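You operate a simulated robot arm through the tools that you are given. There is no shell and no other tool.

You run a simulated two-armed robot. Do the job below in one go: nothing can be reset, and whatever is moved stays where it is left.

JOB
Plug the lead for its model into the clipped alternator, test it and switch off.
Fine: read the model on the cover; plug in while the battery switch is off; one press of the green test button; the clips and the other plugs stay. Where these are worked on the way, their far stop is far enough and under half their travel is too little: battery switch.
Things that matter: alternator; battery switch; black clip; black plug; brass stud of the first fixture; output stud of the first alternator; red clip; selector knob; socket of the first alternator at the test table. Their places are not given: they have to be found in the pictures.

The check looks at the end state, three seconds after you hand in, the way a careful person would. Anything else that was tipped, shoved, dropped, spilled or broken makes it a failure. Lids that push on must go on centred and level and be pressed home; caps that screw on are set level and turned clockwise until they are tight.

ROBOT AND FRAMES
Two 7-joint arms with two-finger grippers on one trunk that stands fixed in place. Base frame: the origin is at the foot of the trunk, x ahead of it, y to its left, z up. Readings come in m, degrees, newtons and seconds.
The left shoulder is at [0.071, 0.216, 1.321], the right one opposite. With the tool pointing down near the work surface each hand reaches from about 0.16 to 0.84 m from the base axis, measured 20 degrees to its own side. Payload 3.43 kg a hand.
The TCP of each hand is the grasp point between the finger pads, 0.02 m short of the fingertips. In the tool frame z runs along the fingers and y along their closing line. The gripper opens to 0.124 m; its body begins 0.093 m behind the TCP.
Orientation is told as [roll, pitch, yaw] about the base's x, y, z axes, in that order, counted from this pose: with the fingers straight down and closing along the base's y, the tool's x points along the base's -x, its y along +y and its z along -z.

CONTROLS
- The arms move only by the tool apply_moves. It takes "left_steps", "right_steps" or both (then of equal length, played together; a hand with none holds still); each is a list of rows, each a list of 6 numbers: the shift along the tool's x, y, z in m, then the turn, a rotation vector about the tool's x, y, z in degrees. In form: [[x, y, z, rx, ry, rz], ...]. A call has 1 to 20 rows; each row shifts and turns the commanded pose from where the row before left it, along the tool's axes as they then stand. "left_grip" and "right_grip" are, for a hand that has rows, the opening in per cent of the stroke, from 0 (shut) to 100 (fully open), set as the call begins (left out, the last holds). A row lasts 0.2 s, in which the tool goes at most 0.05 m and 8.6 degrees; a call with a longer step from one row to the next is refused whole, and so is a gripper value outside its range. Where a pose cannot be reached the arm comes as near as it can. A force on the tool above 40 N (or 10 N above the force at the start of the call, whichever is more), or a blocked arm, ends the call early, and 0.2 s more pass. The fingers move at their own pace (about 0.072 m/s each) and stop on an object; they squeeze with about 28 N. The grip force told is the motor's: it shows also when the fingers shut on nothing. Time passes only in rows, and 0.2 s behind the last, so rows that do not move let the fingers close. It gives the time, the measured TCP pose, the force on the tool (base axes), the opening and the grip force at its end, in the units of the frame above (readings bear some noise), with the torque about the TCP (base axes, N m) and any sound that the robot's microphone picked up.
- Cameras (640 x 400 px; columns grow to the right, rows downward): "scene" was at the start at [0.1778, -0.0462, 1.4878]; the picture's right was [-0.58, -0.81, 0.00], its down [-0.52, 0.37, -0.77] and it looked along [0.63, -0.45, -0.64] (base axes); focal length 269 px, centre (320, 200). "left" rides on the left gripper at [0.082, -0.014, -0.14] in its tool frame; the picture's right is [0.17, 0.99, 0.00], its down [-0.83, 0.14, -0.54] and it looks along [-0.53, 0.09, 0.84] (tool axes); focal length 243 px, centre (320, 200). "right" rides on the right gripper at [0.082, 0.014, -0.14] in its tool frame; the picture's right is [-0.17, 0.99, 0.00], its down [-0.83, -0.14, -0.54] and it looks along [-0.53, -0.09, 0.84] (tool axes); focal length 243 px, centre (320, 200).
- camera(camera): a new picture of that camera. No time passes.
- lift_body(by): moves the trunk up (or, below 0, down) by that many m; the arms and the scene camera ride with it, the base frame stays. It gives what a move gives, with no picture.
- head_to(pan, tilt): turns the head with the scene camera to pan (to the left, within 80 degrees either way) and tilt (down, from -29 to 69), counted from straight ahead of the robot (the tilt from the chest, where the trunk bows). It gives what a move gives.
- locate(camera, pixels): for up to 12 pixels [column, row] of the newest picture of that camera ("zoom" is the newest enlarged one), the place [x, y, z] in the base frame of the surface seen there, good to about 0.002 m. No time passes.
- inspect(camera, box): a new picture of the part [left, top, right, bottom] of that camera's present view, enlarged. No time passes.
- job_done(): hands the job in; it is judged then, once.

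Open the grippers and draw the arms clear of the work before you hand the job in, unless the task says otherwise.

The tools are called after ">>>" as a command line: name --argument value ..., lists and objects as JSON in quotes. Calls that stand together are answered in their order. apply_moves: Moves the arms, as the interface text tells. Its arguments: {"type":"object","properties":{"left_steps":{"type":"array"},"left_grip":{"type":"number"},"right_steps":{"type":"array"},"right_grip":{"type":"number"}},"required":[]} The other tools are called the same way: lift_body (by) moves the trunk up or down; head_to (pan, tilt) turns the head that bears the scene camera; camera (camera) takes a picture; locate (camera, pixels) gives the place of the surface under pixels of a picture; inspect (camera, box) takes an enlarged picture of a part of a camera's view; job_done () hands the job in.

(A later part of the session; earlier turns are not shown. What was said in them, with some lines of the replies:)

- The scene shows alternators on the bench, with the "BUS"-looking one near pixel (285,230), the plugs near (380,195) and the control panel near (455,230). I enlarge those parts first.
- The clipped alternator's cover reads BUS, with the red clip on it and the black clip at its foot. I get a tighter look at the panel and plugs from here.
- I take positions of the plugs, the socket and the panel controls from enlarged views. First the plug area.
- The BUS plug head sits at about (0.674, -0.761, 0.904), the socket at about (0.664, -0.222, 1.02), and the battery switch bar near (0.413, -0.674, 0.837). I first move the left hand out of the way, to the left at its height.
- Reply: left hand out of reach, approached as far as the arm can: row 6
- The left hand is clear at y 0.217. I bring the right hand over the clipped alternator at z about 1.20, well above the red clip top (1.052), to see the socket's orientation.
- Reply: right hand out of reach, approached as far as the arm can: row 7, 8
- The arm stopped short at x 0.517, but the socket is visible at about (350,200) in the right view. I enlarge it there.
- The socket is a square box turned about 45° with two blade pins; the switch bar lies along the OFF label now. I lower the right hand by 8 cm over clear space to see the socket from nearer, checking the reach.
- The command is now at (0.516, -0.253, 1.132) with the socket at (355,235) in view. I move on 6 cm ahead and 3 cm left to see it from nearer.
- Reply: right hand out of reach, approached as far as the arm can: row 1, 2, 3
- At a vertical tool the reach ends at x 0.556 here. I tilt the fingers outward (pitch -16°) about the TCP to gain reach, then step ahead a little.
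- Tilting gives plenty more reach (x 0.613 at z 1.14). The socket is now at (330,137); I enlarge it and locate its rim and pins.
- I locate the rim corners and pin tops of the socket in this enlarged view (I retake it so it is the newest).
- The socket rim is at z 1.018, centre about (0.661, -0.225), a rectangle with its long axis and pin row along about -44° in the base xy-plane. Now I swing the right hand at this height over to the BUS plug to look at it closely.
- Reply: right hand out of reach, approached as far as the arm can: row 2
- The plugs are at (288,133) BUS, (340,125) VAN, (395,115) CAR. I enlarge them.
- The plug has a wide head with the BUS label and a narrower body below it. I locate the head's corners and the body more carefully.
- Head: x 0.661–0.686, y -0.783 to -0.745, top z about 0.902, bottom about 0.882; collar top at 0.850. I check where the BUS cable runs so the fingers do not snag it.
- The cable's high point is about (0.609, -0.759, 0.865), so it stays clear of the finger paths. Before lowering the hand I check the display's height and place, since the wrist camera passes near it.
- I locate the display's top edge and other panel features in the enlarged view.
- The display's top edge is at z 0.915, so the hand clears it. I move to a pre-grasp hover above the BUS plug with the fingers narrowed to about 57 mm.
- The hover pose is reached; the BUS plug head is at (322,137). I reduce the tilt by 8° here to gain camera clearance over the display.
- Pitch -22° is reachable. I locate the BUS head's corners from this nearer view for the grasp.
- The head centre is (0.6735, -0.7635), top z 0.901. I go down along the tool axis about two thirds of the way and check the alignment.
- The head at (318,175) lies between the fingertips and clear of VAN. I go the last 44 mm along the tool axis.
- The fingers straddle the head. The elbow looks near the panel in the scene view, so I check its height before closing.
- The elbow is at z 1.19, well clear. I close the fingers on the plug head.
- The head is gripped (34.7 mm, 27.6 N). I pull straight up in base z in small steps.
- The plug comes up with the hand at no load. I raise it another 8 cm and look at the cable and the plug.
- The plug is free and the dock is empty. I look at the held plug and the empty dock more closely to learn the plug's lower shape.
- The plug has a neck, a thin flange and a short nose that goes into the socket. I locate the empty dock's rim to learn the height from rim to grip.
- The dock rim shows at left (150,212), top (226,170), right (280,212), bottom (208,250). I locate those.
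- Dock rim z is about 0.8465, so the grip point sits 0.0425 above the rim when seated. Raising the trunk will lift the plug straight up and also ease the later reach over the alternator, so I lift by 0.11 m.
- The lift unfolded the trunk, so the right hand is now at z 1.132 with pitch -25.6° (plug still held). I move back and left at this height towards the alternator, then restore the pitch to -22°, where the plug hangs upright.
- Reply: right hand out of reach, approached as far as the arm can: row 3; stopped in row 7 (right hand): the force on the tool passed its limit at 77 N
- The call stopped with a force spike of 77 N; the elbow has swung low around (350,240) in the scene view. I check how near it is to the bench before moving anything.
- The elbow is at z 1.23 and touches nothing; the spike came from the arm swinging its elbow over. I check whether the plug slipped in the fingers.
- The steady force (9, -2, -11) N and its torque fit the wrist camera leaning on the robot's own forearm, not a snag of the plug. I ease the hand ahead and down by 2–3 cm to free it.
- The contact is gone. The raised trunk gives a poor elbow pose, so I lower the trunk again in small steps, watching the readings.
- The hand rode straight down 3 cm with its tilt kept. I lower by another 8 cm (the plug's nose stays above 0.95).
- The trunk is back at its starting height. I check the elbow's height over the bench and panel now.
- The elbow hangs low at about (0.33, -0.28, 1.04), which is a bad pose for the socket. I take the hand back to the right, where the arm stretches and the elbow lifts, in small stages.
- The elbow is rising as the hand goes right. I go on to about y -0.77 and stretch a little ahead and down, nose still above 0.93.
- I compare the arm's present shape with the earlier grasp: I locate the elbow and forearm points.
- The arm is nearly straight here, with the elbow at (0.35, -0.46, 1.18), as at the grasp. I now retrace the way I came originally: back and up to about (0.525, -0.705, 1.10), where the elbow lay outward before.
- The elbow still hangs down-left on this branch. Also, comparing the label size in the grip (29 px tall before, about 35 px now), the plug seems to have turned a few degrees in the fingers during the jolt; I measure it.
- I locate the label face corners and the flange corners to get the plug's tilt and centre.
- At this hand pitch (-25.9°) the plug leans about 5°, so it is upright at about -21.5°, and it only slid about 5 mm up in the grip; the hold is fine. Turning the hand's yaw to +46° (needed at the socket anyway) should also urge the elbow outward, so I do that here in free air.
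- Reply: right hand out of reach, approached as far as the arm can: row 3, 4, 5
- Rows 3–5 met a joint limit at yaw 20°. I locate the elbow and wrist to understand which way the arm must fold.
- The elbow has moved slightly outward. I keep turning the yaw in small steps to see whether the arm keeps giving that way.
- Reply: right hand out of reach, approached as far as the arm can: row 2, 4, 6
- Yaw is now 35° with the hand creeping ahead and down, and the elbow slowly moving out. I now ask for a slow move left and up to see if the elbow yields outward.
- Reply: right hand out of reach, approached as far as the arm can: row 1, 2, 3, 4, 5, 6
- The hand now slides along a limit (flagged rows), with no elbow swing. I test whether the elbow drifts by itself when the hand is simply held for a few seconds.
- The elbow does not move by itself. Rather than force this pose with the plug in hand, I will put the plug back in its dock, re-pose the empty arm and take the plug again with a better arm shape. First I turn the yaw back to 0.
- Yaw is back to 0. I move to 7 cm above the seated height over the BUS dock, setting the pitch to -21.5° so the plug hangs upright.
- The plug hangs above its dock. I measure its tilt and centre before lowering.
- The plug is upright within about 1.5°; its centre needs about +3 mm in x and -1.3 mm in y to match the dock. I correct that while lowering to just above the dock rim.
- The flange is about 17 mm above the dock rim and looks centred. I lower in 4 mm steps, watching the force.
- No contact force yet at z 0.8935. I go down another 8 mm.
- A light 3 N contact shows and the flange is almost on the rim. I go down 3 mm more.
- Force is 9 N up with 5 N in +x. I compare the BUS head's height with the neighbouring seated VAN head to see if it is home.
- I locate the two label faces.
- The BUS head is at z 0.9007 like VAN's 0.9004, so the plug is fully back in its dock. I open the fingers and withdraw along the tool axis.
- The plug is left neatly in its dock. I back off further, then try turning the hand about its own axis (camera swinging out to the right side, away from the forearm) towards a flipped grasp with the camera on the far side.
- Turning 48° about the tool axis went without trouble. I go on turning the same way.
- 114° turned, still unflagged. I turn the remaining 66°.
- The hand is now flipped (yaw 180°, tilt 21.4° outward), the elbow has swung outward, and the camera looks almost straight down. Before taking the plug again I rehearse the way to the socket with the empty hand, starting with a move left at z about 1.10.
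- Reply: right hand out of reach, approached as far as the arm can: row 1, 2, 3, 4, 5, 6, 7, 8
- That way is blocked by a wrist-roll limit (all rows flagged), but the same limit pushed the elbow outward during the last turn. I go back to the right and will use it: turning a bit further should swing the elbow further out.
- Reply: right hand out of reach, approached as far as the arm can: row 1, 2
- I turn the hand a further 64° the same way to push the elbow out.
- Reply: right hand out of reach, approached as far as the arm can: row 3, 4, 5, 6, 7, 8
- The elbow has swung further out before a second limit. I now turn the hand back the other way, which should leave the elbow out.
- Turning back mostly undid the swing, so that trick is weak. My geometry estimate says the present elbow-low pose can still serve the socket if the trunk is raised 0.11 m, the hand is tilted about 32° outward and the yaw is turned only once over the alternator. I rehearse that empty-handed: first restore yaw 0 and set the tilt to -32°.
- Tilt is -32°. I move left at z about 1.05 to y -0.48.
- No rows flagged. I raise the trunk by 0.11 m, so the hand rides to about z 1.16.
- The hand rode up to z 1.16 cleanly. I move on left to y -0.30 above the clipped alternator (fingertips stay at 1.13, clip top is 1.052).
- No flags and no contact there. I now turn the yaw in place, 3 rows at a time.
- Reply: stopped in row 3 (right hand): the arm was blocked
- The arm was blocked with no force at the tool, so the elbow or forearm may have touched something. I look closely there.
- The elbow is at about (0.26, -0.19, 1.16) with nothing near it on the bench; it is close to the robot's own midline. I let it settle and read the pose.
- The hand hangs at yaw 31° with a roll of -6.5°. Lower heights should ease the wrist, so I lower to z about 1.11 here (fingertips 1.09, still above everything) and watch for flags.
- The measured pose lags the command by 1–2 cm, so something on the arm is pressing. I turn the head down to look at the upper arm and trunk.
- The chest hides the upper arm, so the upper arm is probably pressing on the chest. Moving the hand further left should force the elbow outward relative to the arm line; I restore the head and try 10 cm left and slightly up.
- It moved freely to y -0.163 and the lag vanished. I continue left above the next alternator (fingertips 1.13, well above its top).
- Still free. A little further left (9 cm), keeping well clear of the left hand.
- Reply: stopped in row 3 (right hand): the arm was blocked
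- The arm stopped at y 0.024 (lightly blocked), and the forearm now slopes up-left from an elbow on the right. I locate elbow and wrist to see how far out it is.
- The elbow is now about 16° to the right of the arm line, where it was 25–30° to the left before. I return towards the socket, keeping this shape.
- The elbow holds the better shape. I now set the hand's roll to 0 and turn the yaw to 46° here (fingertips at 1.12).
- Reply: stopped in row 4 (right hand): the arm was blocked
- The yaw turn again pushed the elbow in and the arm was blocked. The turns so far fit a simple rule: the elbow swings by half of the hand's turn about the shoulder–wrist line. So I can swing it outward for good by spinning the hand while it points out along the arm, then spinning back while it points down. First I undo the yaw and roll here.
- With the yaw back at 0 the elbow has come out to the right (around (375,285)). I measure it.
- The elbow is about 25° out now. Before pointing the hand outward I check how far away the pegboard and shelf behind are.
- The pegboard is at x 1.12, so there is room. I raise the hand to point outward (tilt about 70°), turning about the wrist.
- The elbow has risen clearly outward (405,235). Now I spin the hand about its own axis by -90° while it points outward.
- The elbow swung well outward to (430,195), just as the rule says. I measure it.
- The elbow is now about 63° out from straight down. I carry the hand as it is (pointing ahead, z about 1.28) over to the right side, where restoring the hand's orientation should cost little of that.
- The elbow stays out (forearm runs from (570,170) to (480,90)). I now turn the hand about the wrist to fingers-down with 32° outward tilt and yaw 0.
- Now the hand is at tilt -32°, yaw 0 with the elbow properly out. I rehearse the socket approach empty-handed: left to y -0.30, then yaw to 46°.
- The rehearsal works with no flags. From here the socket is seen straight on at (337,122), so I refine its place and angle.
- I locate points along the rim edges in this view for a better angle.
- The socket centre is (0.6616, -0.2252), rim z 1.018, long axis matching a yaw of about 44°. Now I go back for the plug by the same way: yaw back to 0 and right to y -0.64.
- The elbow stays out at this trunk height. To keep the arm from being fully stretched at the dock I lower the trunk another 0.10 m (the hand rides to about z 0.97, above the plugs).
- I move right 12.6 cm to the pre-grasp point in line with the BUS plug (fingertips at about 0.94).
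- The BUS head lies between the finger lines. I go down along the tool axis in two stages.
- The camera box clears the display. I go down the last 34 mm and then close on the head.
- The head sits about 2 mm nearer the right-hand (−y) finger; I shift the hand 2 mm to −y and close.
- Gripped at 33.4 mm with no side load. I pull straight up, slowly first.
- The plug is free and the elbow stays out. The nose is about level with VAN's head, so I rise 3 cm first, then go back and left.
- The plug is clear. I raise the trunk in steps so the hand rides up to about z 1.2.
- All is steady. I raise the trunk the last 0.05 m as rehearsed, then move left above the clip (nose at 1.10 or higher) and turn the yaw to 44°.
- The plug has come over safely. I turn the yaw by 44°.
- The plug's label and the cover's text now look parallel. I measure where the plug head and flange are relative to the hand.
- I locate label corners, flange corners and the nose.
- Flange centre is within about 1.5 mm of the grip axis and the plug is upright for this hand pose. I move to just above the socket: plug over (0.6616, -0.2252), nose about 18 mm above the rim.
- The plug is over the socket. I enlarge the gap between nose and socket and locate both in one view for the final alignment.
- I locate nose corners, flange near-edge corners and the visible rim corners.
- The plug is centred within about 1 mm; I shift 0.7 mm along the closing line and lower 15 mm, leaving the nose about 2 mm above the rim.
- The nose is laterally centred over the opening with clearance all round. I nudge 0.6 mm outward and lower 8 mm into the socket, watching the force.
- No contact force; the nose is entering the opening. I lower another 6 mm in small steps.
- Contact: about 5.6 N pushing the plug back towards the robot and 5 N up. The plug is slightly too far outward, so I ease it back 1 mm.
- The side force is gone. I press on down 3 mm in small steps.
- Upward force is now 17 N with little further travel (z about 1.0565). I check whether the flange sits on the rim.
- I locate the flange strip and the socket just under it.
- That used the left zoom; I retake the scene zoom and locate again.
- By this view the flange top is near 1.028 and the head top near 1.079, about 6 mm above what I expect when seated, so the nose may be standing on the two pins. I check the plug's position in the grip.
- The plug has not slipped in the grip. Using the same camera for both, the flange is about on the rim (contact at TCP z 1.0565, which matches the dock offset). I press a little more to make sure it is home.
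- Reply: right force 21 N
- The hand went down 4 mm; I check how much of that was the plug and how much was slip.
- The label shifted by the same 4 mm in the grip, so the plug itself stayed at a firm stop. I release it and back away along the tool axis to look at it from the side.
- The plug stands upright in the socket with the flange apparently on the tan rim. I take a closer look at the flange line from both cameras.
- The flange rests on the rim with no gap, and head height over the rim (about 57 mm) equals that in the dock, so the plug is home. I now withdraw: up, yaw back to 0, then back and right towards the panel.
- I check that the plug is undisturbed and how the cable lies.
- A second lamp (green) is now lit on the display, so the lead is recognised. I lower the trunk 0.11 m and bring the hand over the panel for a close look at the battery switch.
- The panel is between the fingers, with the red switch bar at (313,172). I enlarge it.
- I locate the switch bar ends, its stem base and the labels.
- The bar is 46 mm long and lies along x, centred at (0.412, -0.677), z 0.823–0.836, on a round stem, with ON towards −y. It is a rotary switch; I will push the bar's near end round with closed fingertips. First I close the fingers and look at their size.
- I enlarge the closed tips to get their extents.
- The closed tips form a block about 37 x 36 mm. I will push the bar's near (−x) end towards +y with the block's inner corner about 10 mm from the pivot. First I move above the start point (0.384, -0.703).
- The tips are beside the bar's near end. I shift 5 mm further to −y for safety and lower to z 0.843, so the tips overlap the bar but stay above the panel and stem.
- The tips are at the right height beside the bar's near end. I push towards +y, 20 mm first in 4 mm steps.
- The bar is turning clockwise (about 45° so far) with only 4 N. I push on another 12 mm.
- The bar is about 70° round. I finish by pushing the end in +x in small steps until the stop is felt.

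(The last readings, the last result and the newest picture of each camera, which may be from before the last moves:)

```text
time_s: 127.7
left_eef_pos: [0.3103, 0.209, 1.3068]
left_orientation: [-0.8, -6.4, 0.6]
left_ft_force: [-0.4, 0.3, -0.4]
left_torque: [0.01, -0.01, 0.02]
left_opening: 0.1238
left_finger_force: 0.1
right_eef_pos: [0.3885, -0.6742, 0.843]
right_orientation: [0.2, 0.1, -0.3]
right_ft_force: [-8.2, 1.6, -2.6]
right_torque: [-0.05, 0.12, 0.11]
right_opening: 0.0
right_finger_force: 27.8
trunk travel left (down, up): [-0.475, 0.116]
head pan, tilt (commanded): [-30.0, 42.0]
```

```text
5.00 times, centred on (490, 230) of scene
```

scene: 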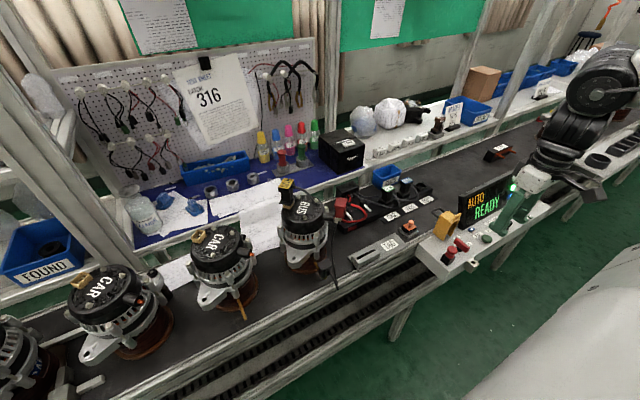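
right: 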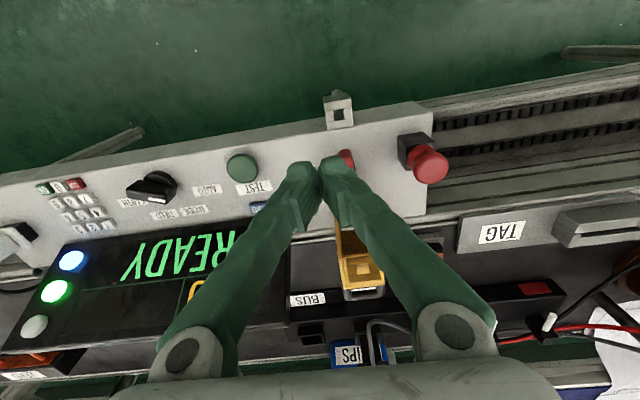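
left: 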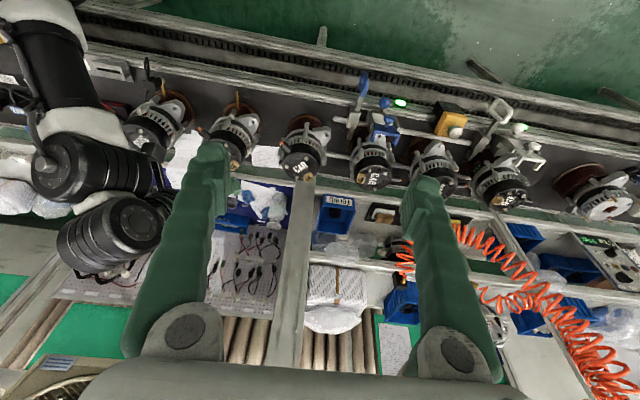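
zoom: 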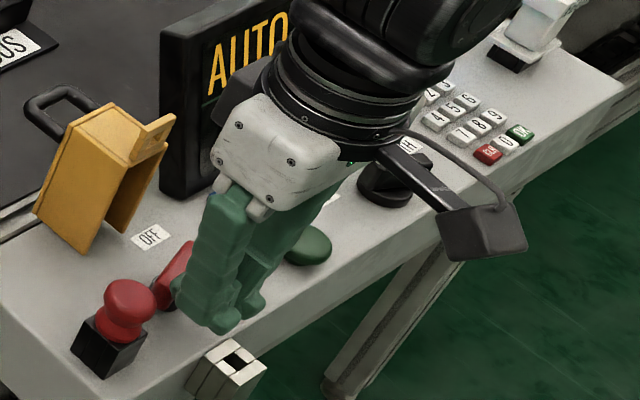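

8 N now opposes, likely the stop. I push 2 mm more and then back off to look.

>>> apply_moves --right_steps '[[-0.002, 0, 0, 0, 0, 0], [0, 0, 0, 0, 0, 0]]'

>>> apply_moves --right_steps '[[0.01, 0, 0, 0, 0, 0], [0.01, 0, 0, 0, 0, 0], [0, 0, -0.03, 0, 0, 0], [0, 0, -0.03, 0, 0, 0], [0.02, 0, -0.03, 0, 0, 0], [0.02, 0, -0.03, 0, 0, 0], [0.02, 0, -0.03, 0, 0, 0], [0, 0, 0, 0, 0, 0]]'

>>> camera --camera "right"

>>> inspect --camera "scene" --box '[420, 160, 550, 270]'

```text
time_s: 128.3
left_eef_pos: [0.3099, 0.2098, 1.3088]
left_orientation: [-0.8, -6.4, 0.7]
left_ft_force: [0.9, -0.3, -0.1]
left_torque: [0.01, -0.01, 0.02]
left_opening: 0.124
left_finger_force: 0.0
right_eef_pos: [0.3904, -0.6742, 0.8448]
right_orientation: [0.2, 0.0, -0.3]
right_ft_force: [-9.0, 3.5, -1.6]
right_torque: [0.01, 0.14, 0.13]
right_opening: 0.0001
right_finger_force: 28.1
trunk travel left (down, up): [-0.475, 0.116]
head pan, tilt (commanded): [-30.0, 42.0]
```

```text
time_s: 130.1
left_eef_pos: [0.3117, 0.2094, 1.3085]
left_orientation: [-0.8, -6.3, 0.7]
left_ft_force: [0.4, 0.2, -0.4]
left_torque: [0.01, -0.01, 0.0]
left_opening: 0.124
left_finger_force: 0.0
right_eef_pos: [0.3137, -0.6735, 0.9924]
right_orientation: [0.2, 0.2, -0.4]
right_ft_force: [0.0, -0.4, 0.0]
right_torque: [0.02, 0.06, 0.01]
right_opening: 0.0
right_finger_force: 28.3
trunk travel left (down, up): [-0.475, 0.116]
head pan, tilt (commanded): [-30.0, 42.0]
```

```text
taken
```

right: 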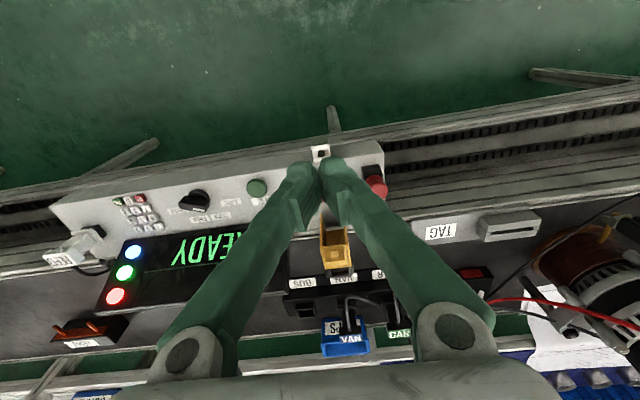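

```text
3.64 times, centred on (485, 215) of scene
```

zoom: 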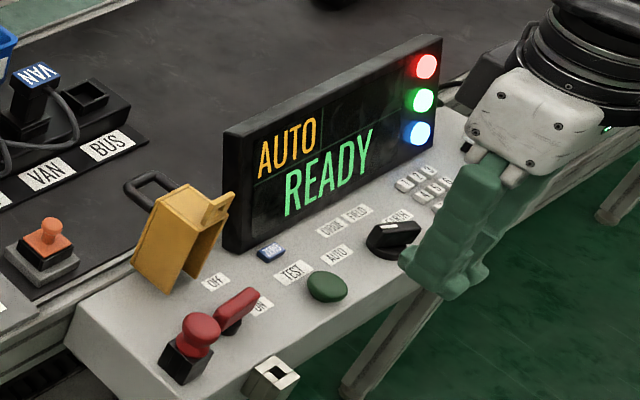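

The third (red) lamp is now lit: the battery is on and the bar points at ON. Next the green test button; I locate it exactly.

>>> inspect --camera "right" --box '[190, 150, 330, 240]'

>>> locate --camera "zoom" --pixels '[[310, 160], [285, 160], [335, 160], [310, 140], [310, 180], [300, 150]]'

```text
4.44 times, centred on (260, 195) of right
```

zoom: 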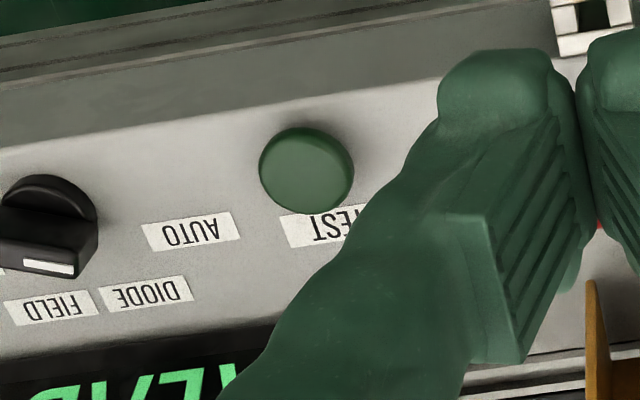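

```text
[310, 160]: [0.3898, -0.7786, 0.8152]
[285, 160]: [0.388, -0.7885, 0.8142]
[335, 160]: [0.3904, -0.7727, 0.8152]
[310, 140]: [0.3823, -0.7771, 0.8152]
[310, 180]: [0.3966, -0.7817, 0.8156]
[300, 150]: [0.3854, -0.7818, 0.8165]
```

The button's top is at about (0.392, -0.779, 0.816). I move above it with the fingers closed.

>>> apply_moves --right_steps '[[-0.0195, -0.0264, 0.023, 0, 0, 0], [-0.0195, -0.0264, 0.023, 0, 0, 0], [-0.0195, -0.0264, 0.023, 0, 0, 0], [-0.0195, -0.0264, 0.023, 0, 0, 0], [0, 0, 0.025, 0, 0, 0], [0, 0, 0.02, 0, 0, 0], [0, 0, 0, 0, 0, 0]]'

>>> camera --camera "right"

>>> inspect --camera "scene" --box '[440, 170, 560, 270]'

```text
time_s: 131.7
left_eef_pos: [0.3106, 0.2085, 1.3086]
left_orientation: [-0.7, -6.3, 0.7]
left_ft_force: [0.4, 0.4, -0.3]
left_torque: [-0.02, -0.01, -0.01]
left_opening: 0.124
left_finger_force: 0.0
right_eef_pos: [0.3884, -0.7825, 0.8549]
right_orientation: [0.2, 0.0, -0.3]
right_ft_force: [-0.4, -1.0, -0.3]
right_torque: [0.0, 0.01, -0.03]
right_opening: 0.0
right_finger_force: 27.9
trunk travel left (down, up): [-0.475, 0.116]
head pan, tilt (commanded): [-30.0, 42.0]
```

```text
taken
```

right: 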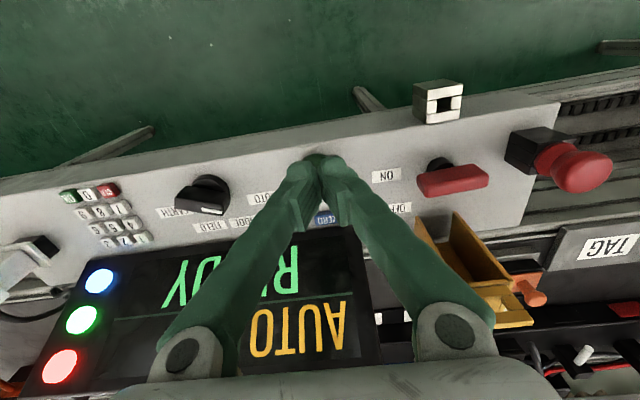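

```text
4.00 times, centred on (500, 220) of scene
```

zoom: 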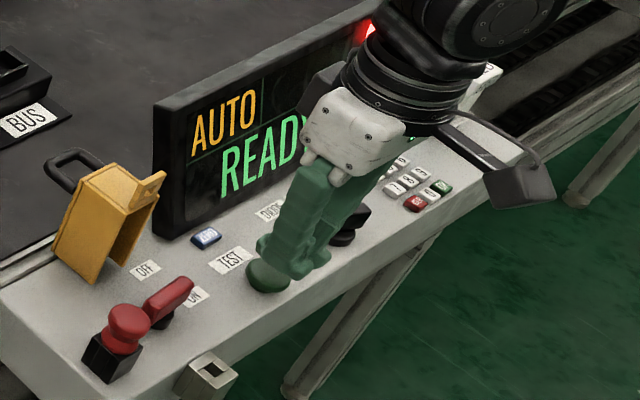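

The tips are just above the button; the bar now lies fully across at ON. I centre by 4 mm and lower to just above the button.

>>> apply_moves --right_steps '[[-0.0036, 0.0035, 0.005, 0, 0, 0], [0, 0, 0.006, 0, 0, 0], [0, 0, 0, 0, 0, 0]]'

>>> inspect --camera "scene" --box '[460, 190, 530, 260]'

```text
time_s: 132.5
left_eef_pos: [0.31, 0.2093, 1.3091]
left_orientation: [-0.7, -6.3, 0.7]
left_ft_force: [0.9, -0.3, 0.1]
left_torque: [0.02, -0.04, 0.0]
left_opening: 0.1241
left_finger_force: 0.0
right_eef_pos: [0.393, -0.778, 0.8439]
right_orientation: [0.1, 0.0, -0.2]
right_ft_force: [-0.5, 0.4, -0.4]
right_torque: [0.0, 0.01, 0.0]
right_opening: 0.0
right_finger_force: 27.6
trunk travel left (down, up): [-0.475, 0.116]
head pan, tilt (commanded): [-30.0, 42.0]
```

```text
5.71 times, centred on (495, 225) of scene
```

zoom: 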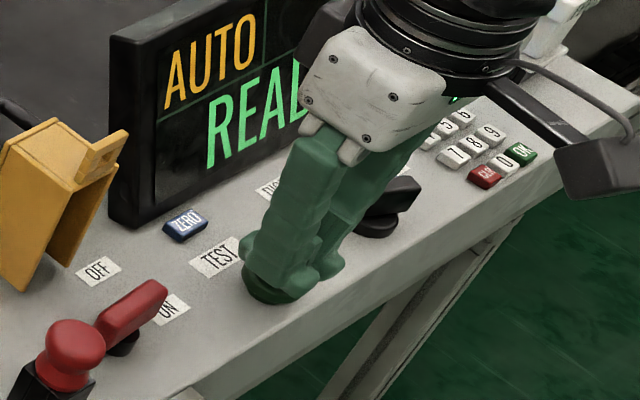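

The tips sit right over the button. I press down slowly, 10 mm in 2 mm steps.

>>> apply_moves --right_steps '[[0, 0, 0.002, 0, 0, 0], [0, 0, 0.002, 0, 0, 0], [0, 0, 0.002, 0, 0, 0], [0, 0, 0.002, 0, 0, 0], [0, 0, 0.002, 0, 0, 0]]'

>>> inspect --camera "scene" --box '[430, 170, 540, 260]'

```text
time_s: 133.7
left_eef_pos: [0.3102, 0.2094, 1.3083]
left_orientation: [-0.8, -6.3, 0.7]
left_ft_force: [-0.4, -0.3, 0.6]
left_torque: [0.0, 0.05, 0.01]
left_opening: 0.124
left_finger_force: 0.0
right_eef_pos: [0.3923, -0.7765, 0.8353]
right_orientation: [0.2, 0.0, -0.2]
right_ft_force: [-0.3, 0.5, 0.6]
right_torque: [-0.01, -0.01, 0.05]
right_opening: 0.0001
right_finger_force: 28.2
trunk travel left (down, up): [-0.475, 0.116]
head pan, tilt (commanded): [-30.0, 42.0]
```

```text
4.44 times, centred on (485, 215) of scene
```

zoom: 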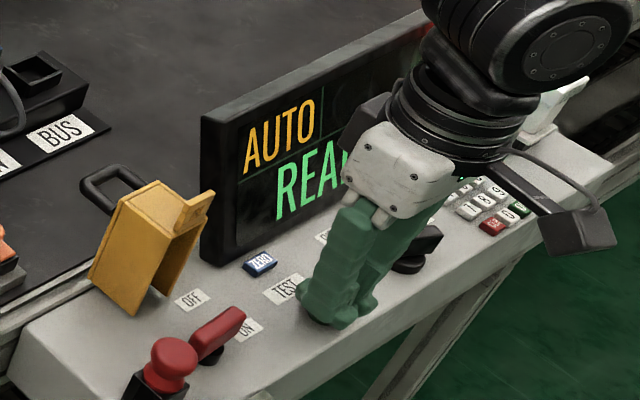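

Barely touching at 0.6 N. I continue in 2 mm steps.

>>> apply_moves --right_steps '[[0, 0, 0.002, 0, 0, 0], [0, 0, 0.002, 0, 0, 0], [0, 0, 0, 0, 0, 0]]'

>>> inspect --camera "scene" --box '[430, 170, 540, 260]'

```text
time_s: 134.5
left_eef_pos: [0.3114, 0.2091, 1.3085]
left_orientation: [-0.8, -6.3, 0.6]
left_ft_force: [-0.2, -0.6, -0.2]
left_torque: [-0.02, 0.01, 0.01]
left_opening: 0.1238
left_finger_force: 0.0
right_eef_pos: [0.3924, -0.7773, 0.8308]
right_orientation: [0.0, 0.0, -0.3]
right_ft_force: [1.1, -0.3, 1.1]
right_torque: [0.01, 0.02, 0.01]
right_opening: 0.0
right_finger_force: 27.6
trunk travel left (down, up): [-0.475, 0.116]
head pan, tilt (commanded): [-30.0, 42.0]
```

```text
4.44 times, centred on (485, 215) of scene
```

zoom: 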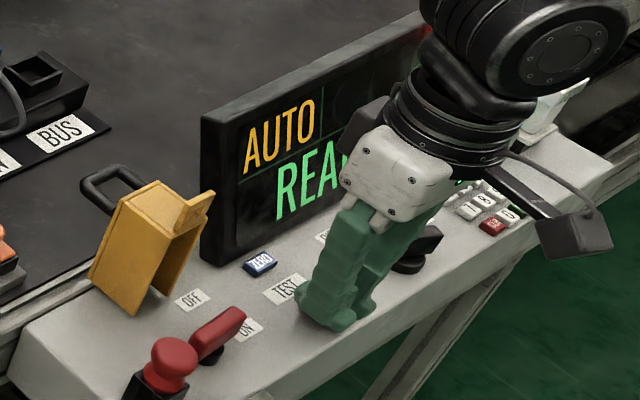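

Light spring force so far (1 N) at tips 0.811. I press further in 2 mm steps.

>>> apply_moves --right_steps '[[0, 0, 0.002, 0, 0, 0], [0, 0, 0.002, 0, 0, 0], [0, 0, 0, 0, 0, 0]]'

>>> inspect --camera "scene" --box '[430, 170, 540, 260]'

```text
time_s: 135.3
left_eef_pos: [0.31, 0.2086, 1.3091]
left_orientation: [-0.8, -6.3, 0.8]
left_ft_force: [0.6, 0.9, 0.8]
left_torque: [0.01, 0.01, 0.0]
left_opening: 0.1242
left_finger_force: 0.1
right_eef_pos: [0.3936, -0.7767, 0.8287]
right_orientation: [0.1, -0.1, -0.3]
right_ft_force: [-0.4, -0.1, 1.5]
right_torque: [-0.04, 0.01, -0.04]
right_opening: 0.0061
right_finger_force: 34.7
trunk travel left (down, up): [-0.475, 0.116]
head pan, tilt (commanded): [-30.0, 42.0]
heard: click
```

```text
4.44 times, centred on (485, 215) of scene
```

zoom: 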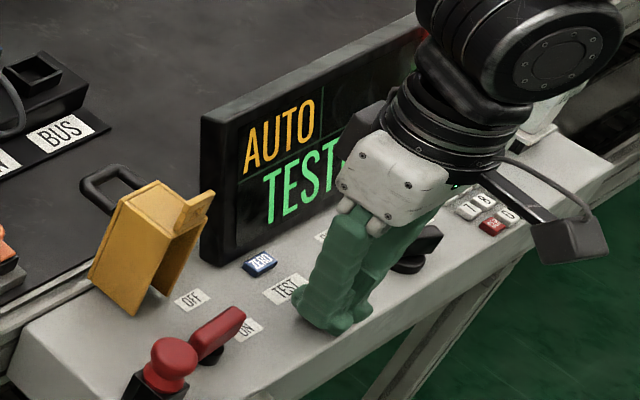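

A click was heard and the display shows TEST running. I release by lifting straight up.

>>> apply_moves --right_steps '[[0, 0, -0.005, 0, 0, 0], [0, 0, -0.01, 0, 0, 0], [0, 0, -0.02, 0, 0, 0], [0, 0, -0.03, 0, 0, 0], [0, 0, -0.03, 0, 0, 0], [0.02, 0.01, -0.03, 0, 0, 0], [0.02, 0.01, -0.02, 0, 0, 0], [0.02, 0.01, 0, 0, 0, 0]]'

>>> camera --camera "right"

>>> inspect --camera "scene" --box '[420, 160, 550, 270]'

```text
time_s: 137.1
left_eef_pos: [0.3101, 0.2102, 1.3096]
left_orientation: [-0.8, -6.5, 0.7]
left_ft_force: [0.0, -0.6, -0.2]
left_torque: [0.01, -0.03, 0.02]
left_opening: 0.124
left_finger_force: 0.0
right_eef_pos: [0.3328, -0.748, 0.9732]
right_orientation: [0.2, 0.0, -0.3]
right_ft_force: [-0.5, -0.5, -0.5]
right_torque: [-0.03, -0.04, 0.0]
right_opening: 0.0
right_finger_force: 34.6
trunk travel left (down, up): [-0.475, 0.116]
head pan, tilt (commanded): [-30.0, 42.0]
```

```text
taken
```

right: 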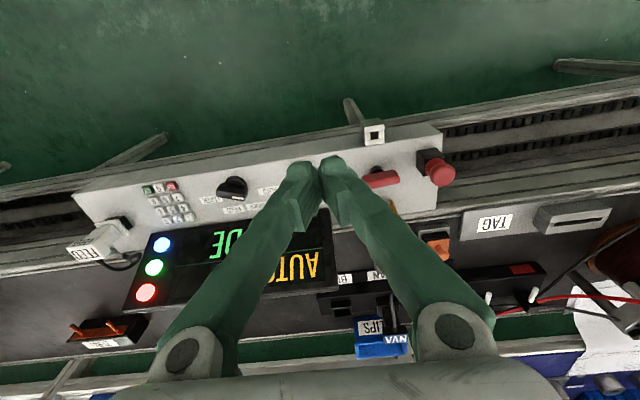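

```text
3.64 times, centred on (485, 215) of scene
```

zoom: 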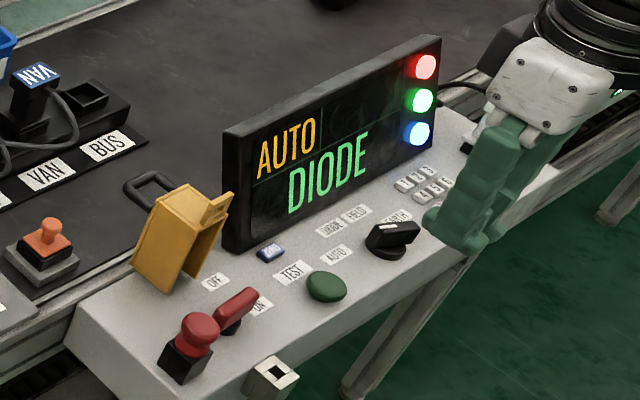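

The display now reads DIODE. I wait a little to see whether that is the end result or a stage of the test.

>>> apply_moves --right_steps '[[0, 0, 0, 0, 0, 0], [0, 0, 0, 0, 0, 0], [0, 0, 0, 0, 0, 0], [0, 0, 0, 0, 0, 0], [0, 0, 0, 0, 0, 0], [0, 0, 0, 0, 0, 0], [0, 0, 0, 0, 0, 0], [0, 0, 0, 0, 0, 0], [0, 0, 0, 0, 0, 0], [0, 0, 0, 0, 0, 0], [0, 0, 0, 0, 0, 0], [0, 0, 0, 0, 0, 0], [0, 0, 0, 0, 0, 0], [0, 0, 0, 0, 0, 0], [0, 0, 0, 0, 0, 0], [0, 0, 0, 0, 0, 0], [0, 0, 0, 0, 0, 0], [0, 0, 0, 0, 0, 0], [0, 0, 0, 0, 0, 0], [0, 0, 0, 0, 0, 0]]'

>>> inspect --camera "scene" --box '[420, 160, 550, 270]'

```text
time_s: 141.3
left_eef_pos: [0.3105, 0.2093, 1.3089]
left_orientation: [-0.9, -6.3, 0.8]
left_ft_force: [-1.0, -0.3, 0.0]
left_torque: [0.03, 0.01, -0.01]
left_opening: 0.1238
left_finger_force: 0.1
right_eef_pos: [0.3344, -0.7483, 0.9731]
right_orientation: [0.1, 0.0, -0.3]
right_ft_force: [0.6, 0.0, 1.3]
right_torque: [0.0, 0.03, 0.0]
right_opening: 0.0
right_finger_force: 34.5
trunk travel left (down, up): [-0.475, 0.116]
head pan, tilt (commanded): [-30.0, 42.0]
```

```text
3.64 times, centred on (485, 215) of scene
```

zoom: 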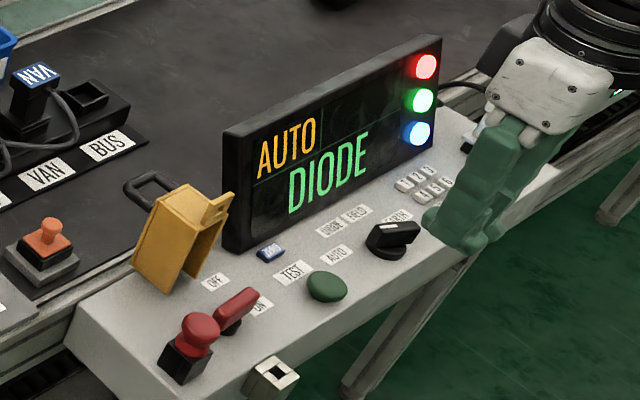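

The result stays DIODE, so the test is finished with one press. Now I switch off: mirror of the earlier push, with the tips on the near side of the bar's −y end. I move to the start point and down.

>>> apply_moves --right_steps '[[-0.0152, 0.0149, 0.0244, 0, 0, 0], [-0.0152, 0.0149, 0.0244, 0, 0, 0], [-0.0152, 0.0149, 0.0244, 0, 0, 0], [0, 0, 0.019, 0, 0, 0], [0, 0, 0.019, 0, 0, 0], [0, 0, 0.019, 0, 0, 0], [0, 0, 0, 0, 0, 0]]'

>>> inspect --camera "right" --box '[250, 110, 410, 230]'

>>> inspect --camera "scene" --box '[440, 190, 540, 270]'

```text
time_s: 142.9
left_eef_pos: [0.3101, 0.2096, 1.3086]
left_orientation: [-0.8, -6.2, 0.7]
left_ft_force: [0.0, 0.5, 0.2]
left_torque: [-0.01, 0.0, 0.0]
left_opening: 0.1236
left_finger_force: 0.1
right_eef_pos: [0.3789, -0.7019, 0.8436]
right_orientation: [0.2, 0.1, -0.2]
right_ft_force: [-0.7, -0.1, 0.9]
right_torque: [-0.01, 0.02, 0.03]
right_opening: 0.0002
right_finger_force: 34.3
trunk travel left (down, up): [-0.475, 0.116]
head pan, tilt (commanded): [-30.0, 42.0]
```

```text
3.33 times, centred on (330, 170) of right
```

zoom: 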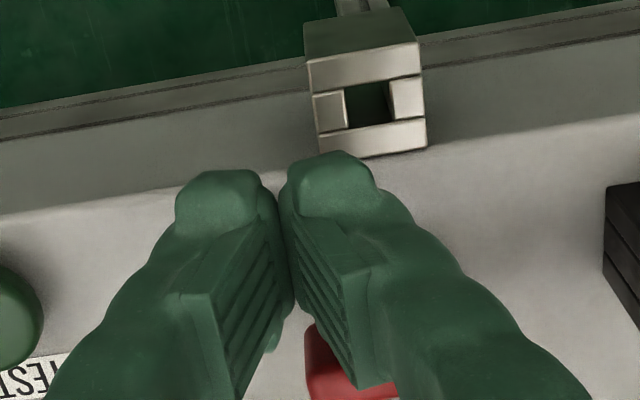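

```text
5.00 times, centred on (490, 230) of scene
```

zoom: 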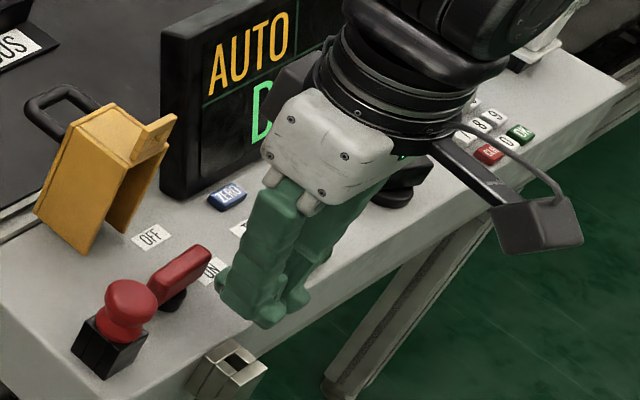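

The tips stand on the robot side of the bar's −y end. I push in +x, 20 mm first.

>>> apply_moves --right_steps '[[-0.004, -0.002, 0, 0, 0, 0], [-0.004, 0, 0, 0, 0, 0], [-0.004, 0, 0, 0, 0, 0], [-0.004, 0, 0, 0, 0, 0], [-0.004, 0, 0, 0, 0, 0]]'

>>> inspect --camera "scene" --box '[440, 190, 540, 270]'

```text
time_s: 144.1
left_eef_pos: [0.3093, 0.2093, 1.308]
left_orientation: [-0.8, -6.4, 0.8]
left_ft_force: [0.3, -0.5, 0.1]
left_torque: [0.0, 0.0, 0.0]
left_opening: 0.1238
left_finger_force: 0.0
right_eef_pos: [0.3961, -0.7061, 0.8422]
right_orientation: [0.1, 0.1, -0.3]
right_ft_force: [-7.4, -1.5, 0.5]
right_torque: [0.03, 0.08, 0.05]
right_opening: 0.0
right_finger_force: 34.5
trunk travel left (down, up): [-0.475, 0.116]
head pan, tilt (commanded): [-30.0, 42.0]
```

```text
5.00 times, centred on (490, 230) of scene
```

zoom: 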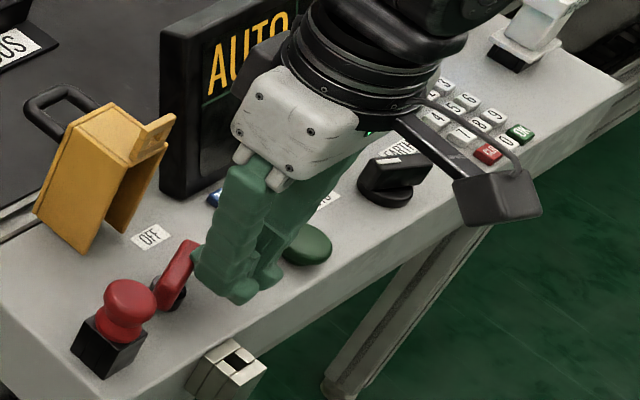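

The bar is turning back. I push another 14 mm in +x.

>>> apply_moves --right_steps '[[-0.004, 0, 0, 0, 0, 0], [-0.004, 0, 0, 0, 0, 0], [-0.004, 0, 0, 0, 0, 0], [-0.003, 0, 0, 0, 0, 0], [0, 0, 0, 0, 0, 0]]'

>>> inspect --camera "scene" --box '[440, 190, 540, 270]'

>>> inspect --camera "right" --box '[250, 110, 410, 260]'

```text
time_s: 145.3
left_eef_pos: [0.3099, 0.2093, 1.3076]
left_orientation: [-0.8, -6.4, 0.7]
left_ft_force: [0.4, -0.4, -0.4]
left_torque: [-0.01, 0.0, 0.0]
left_opening: 0.124
left_finger_force: 0.1
right_eef_pos: [0.4147, -0.7062, 0.8429]
right_orientation: [0.2, -0.2, -0.2]
right_ft_force: [0.7, -5.0, 4.4]
right_torque: [0.04, -0.09, -0.03]
right_opening: 0.0001
right_finger_force: 34.5
trunk travel left (down, up): [-0.475, 0.116]
head pan, tilt (commanded): [-30.0, 42.0]
```

```text
5.00 times, centred on (490, 230) of scene
```

zoom: 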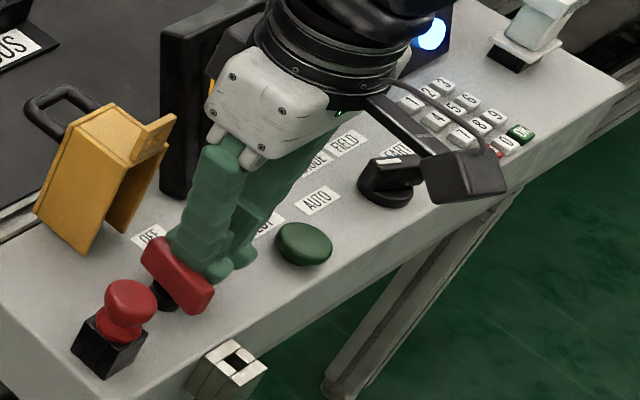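

```text
2.67 times, centred on (330, 185) of right
```

zoom: 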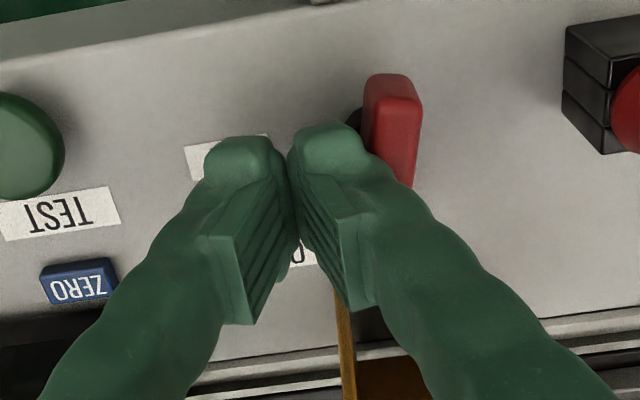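

The bar is nearly back along x. I press its side gently in +y to bring it fully to the OFF stop.

>>> apply_moves --right_steps '[[0, 0.002, 0, 0, 0, 0], [0, 0.002, 0, 0, 0, 0], [0, 0, 0, 0, 0, 0]]'

>>> inspect --camera "scene" --box '[440, 190, 540, 270]'

```text
time_s: 146.1
left_eef_pos: [0.31, 0.2094, 1.3086]
left_orientation: [-0.8, -6.3, 0.7]
left_ft_force: [-0.4, -0.5, -0.8]
left_torque: [-0.02, -0.01, -0.01]
left_opening: 0.1241
left_finger_force: 0.0
right_eef_pos: [0.4162, -0.7033, 0.8411]
right_orientation: [0.1, -0.2, -0.4]
right_ft_force: [8.6, -15.4, 4.3]
right_torque: [0.01, -0.15, -0.3]
right_opening: 0.0
right_finger_force: 33.8
trunk travel left (down, up): [-0.475, 0.116]
head pan, tilt (commanded): [-30.0, 42.0]
```

```text
5.00 times, centred on (490, 230) of scene
```

zoom: 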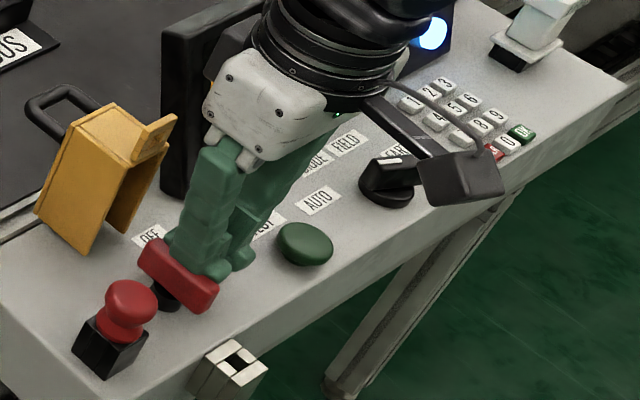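

Firm resistance (15 N): the bar is at its stop. I back away to −y and then up to look.

>>> apply_moves --right_steps '[[0, -0.005, 0, 0, 0, 0], [0, -0.01, 0, 0, 0, 0], [0, -0.005, -0.02, 0, 0, 0], [0, 0, -0.03, 0, 0, 0], [0.02, 0, -0.03, 0, 0, 0], [0.03, 0, -0.03, 0, 0, 0], [0.03, 0, -0.03, 0, 0, 0], [0, 0, 0, 0, 0, 0]]'

>>> camera --camera "right"

>>> inspect --camera "scene" --box '[420, 160, 550, 270]'

```text
time_s: 147.9
left_eef_pos: [0.3113, 0.2078, 1.3079]
left_orientation: [-0.7, -6.3, 0.7]
left_ft_force: [0.6, 0.8, -0.3]
left_torque: [0.01, 0.01, 0.0]
left_opening: 0.1239
left_finger_force: 0.0
right_eef_pos: [0.3343, -0.7202, 0.9817]
right_orientation: [0.2, 0.1, -0.3]
right_ft_force: [0.9, -0.3, 0.9]
right_torque: [0.0, -0.01, -0.02]
right_opening: 0.0
right_finger_force: 34.4
trunk travel left (down, up): [-0.475, 0.116]
head pan, tilt (commanded): [-30.0, 42.0]
```

```text
taken
```

right: 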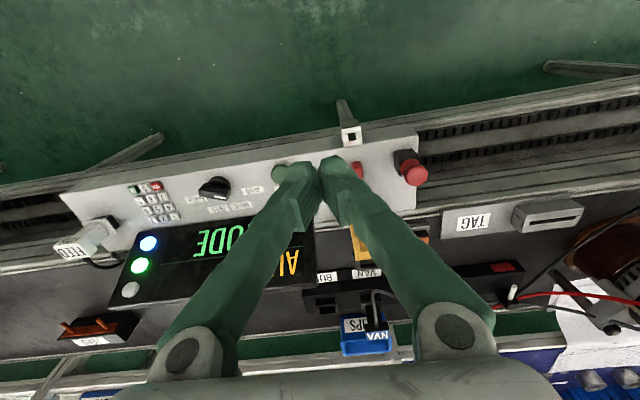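

```text
3.64 times, centred on (485, 215) of scene
```

zoom: 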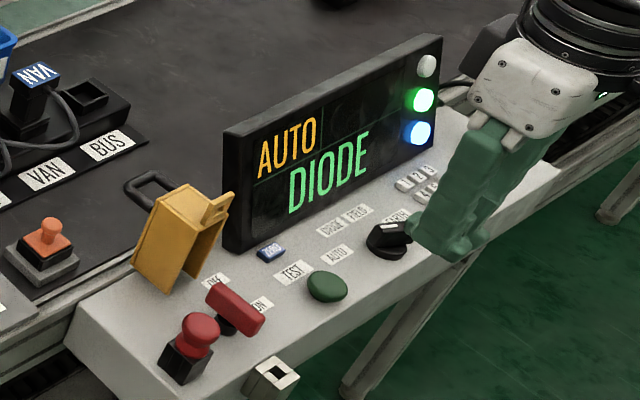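

The red lamp is off, the bar is back at OFF, and the display keeps AUTO / DIODE. I open the gripper while drawing the right arm up and back, then check the bench.

>>> apply_moves --right_steps '[[0.0, 0.02, -0.04, 0, 0, 0], [0.0, 0.02, -0.04, 0, 0, 0], [0.0, 0.03, -0.035, 0, 0, 0], [0.0, 0.03, -0.03, 0, 0, 0], [0.0, 0.03, -0.03, 0, 0, 0], [0.0, 0.03, -0.02, 0, 0, 0], [0, 0, 0, 0, 0, 0]]' --right_grip 100

>>> camera --camera "scene"

>>> inspect --camera "scene" --box '[250, 170, 450, 310]'

>>> inspect --camera "scene" --box '[270, 170, 340, 230]'

```text
time_s: 149.5
left_eef_pos: [0.3106, 0.2085, 1.3082]
left_orientation: [-0.8, -6.3, 0.7]
left_ft_force: [0.4, -0.2, 0.1]
left_torque: [0.07, -0.03, 0.04]
left_opening: 0.1242
left_finger_force: 0.2
right_eef_pos: [0.3348, -0.5595, 1.1766]
right_orientation: [0.2, 0.2, -0.3]
right_ft_force: [-0.6, 0.4, -0.3]
right_torque: [0.02, 0.01, -0.01]
right_opening: 0.1241
right_finger_force: 0.1
trunk travel left (down, up): [-0.475, 0.116]
head pan, tilt (commanded): [-30.0, 42.0]
```

```text
taken
```

scene: 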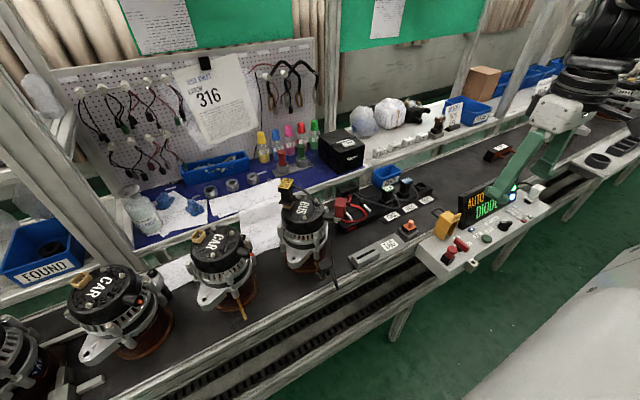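

```text
2.86 times, centred on (350, 240) of scene
```

zoom: 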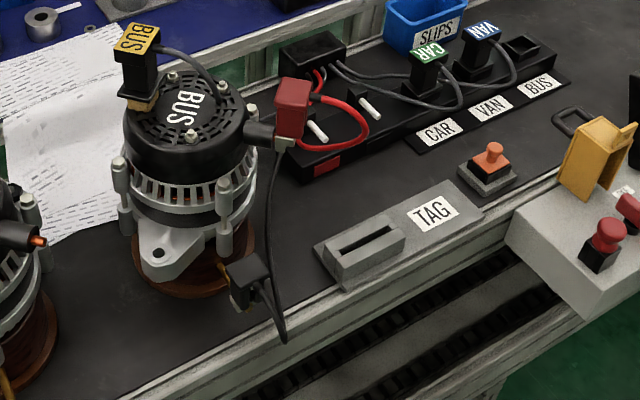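

```text
6.67 times, centred on (305, 200) of scene
```

zoom: 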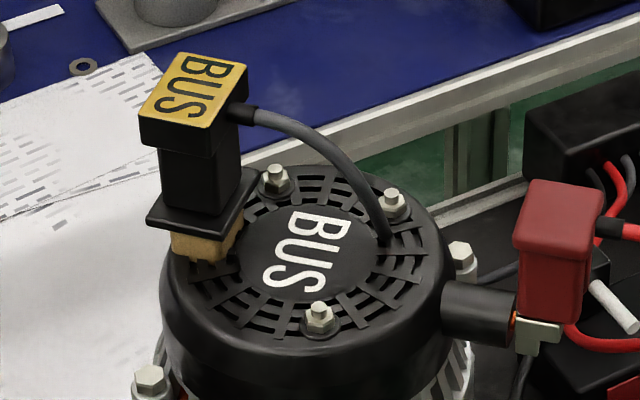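

The plug stands upright in the socket, clips and the other plugs are in place. I take one more look at the plug from the left camera for gap or tilt.

>>> camera --camera "left"

>>> inspect --camera "right" --box '[480, 60, 640, 200]'

```text
taken
```

left: 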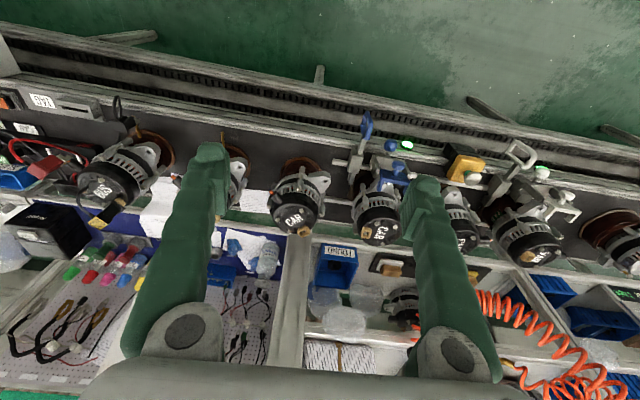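

```text
2.86 times, centred on (560, 130) of right
```

zoom: 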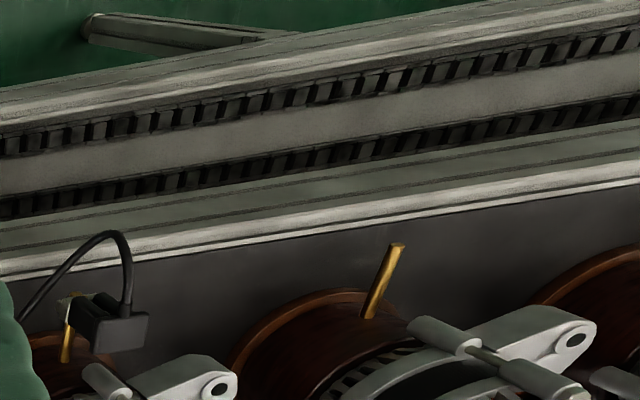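

I enlarge the plug in the left view (near (105,210)).

>>> inspect --camera "left" --box '[70, 150, 150, 240]'

>>> inspect --camera "scene" --box '[276, 172, 306, 202]'

```text
4.44 times, centred on (110, 195) of left
```

zoom: 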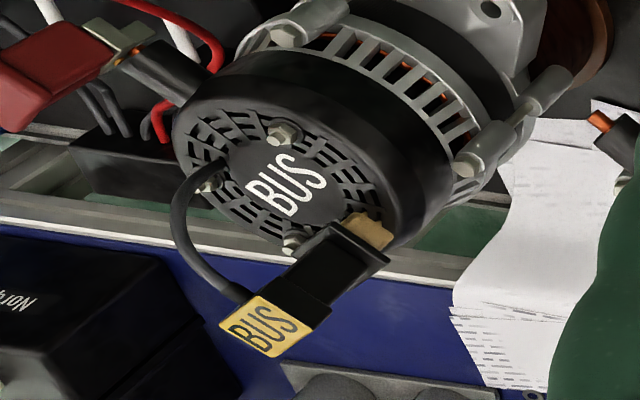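

```text
13.33 times, centred on (291, 187) of scene
```

zoom: 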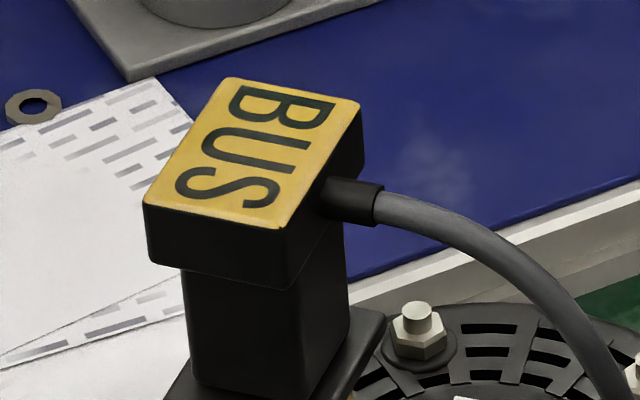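

The flange sits flush on the socket from this side too. I take a last look at the panel from the right camera while raising the hand a little further.

>>> apply_moves --right_steps '[[0, 0.0, -0.03, 0, 0, 0], [0, 0.0, -0.03, 0, 0, 0], [0, 0, 0, 0, 0, 0]]'

>>> camera --camera "right"

>>> inspect --camera "right" --box '[100, 120, 320, 250]'

>>> inspect --camera "scene" --box '[420, 170, 560, 280]'

```text
time_s: 150.3
left_eef_pos: [0.3114, 0.2087, 1.308]
left_orientation: [-0.8, -6.2, 0.7]
left_ft_force: [0.7, 0.3, 0.1]
left_torque: [0.0, 0.01, 0.0]
left_opening: 0.1241
left_finger_force: 0.1
right_eef_pos: [0.3365, -0.5606, 1.2374]
right_orientation: [0.3, 0.0, -0.3]
right_ft_force: [1.0, 0.1, -0.7]
right_torque: [0.0, 0.06, 0.02]
right_opening: 0.1238
right_finger_force: 0.1
trunk travel left (down, up): [-0.475, 0.116]
head pan, tilt (commanded): [-30.0, 42.0]
```

```text
taken
```

right: 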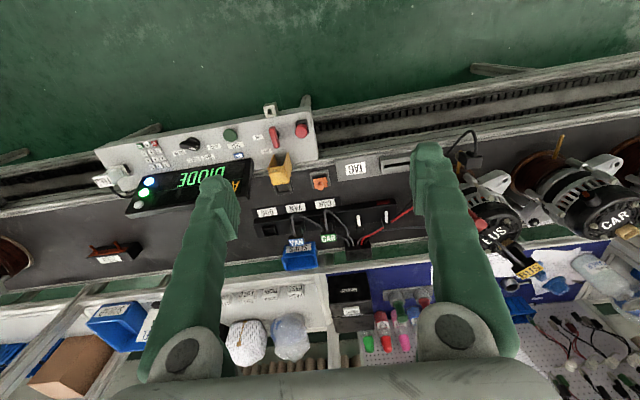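

```text
2.91 times, centred on (210, 185) of right
```

zoom: 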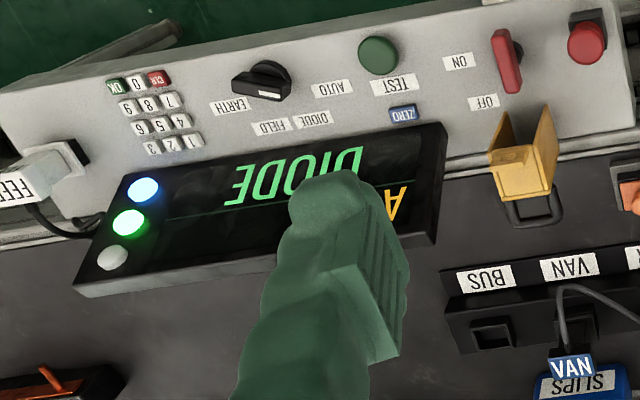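

```text
3.64 times, centred on (490, 225) of scene
```

zoom: 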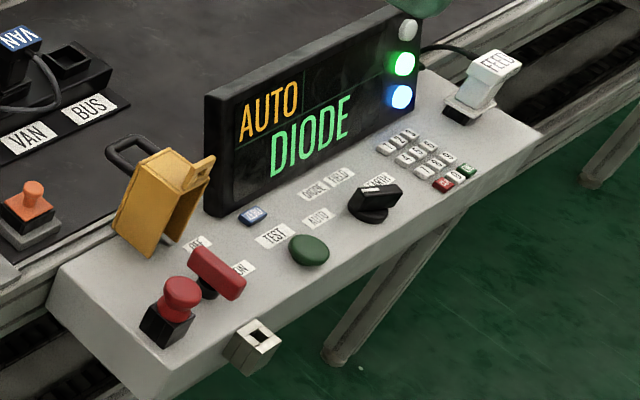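

The battery bar is at OFF with the red lamp out, and the result DIODE is on the display. The selector, clips and other plugs are undisturbed, the BUS lead is seated, both grippers are open and the arms are clear. I hand the job in.

>>> job_done

```text
The job is handed in.
```

The BUS lead is plugged into the clipped alternator, the test has been run and the battery switch is back at OFF. I have handed the job in.

- **Model:** the cover reads BUS. The BUS lead went in with the battery switch off, and its flange sits flush on the socket rim.
- **Test:** I turned the battery switch to its far stop and the red lamp lit. I pressed the green button once and heard one click. The display shows AUTO / DIODE and stayed on that reading.
- **Switch-off:** the switch bar went back to its OFF stop and the red lamp went out.
- **Untouched:** the clips, the CAR and VAN plugs and the selector knob look as they were in the last pictures.

**First try at the lead:** while I was carrying the lead, the right arm knocked against itself and the call stopped at 77 N. I put the lead back in its dock, moved the arm into a better position and took it again. Nothing looked tipped, shoved or broken afterwards.

Both grippers are open and the arms are clear of the work.
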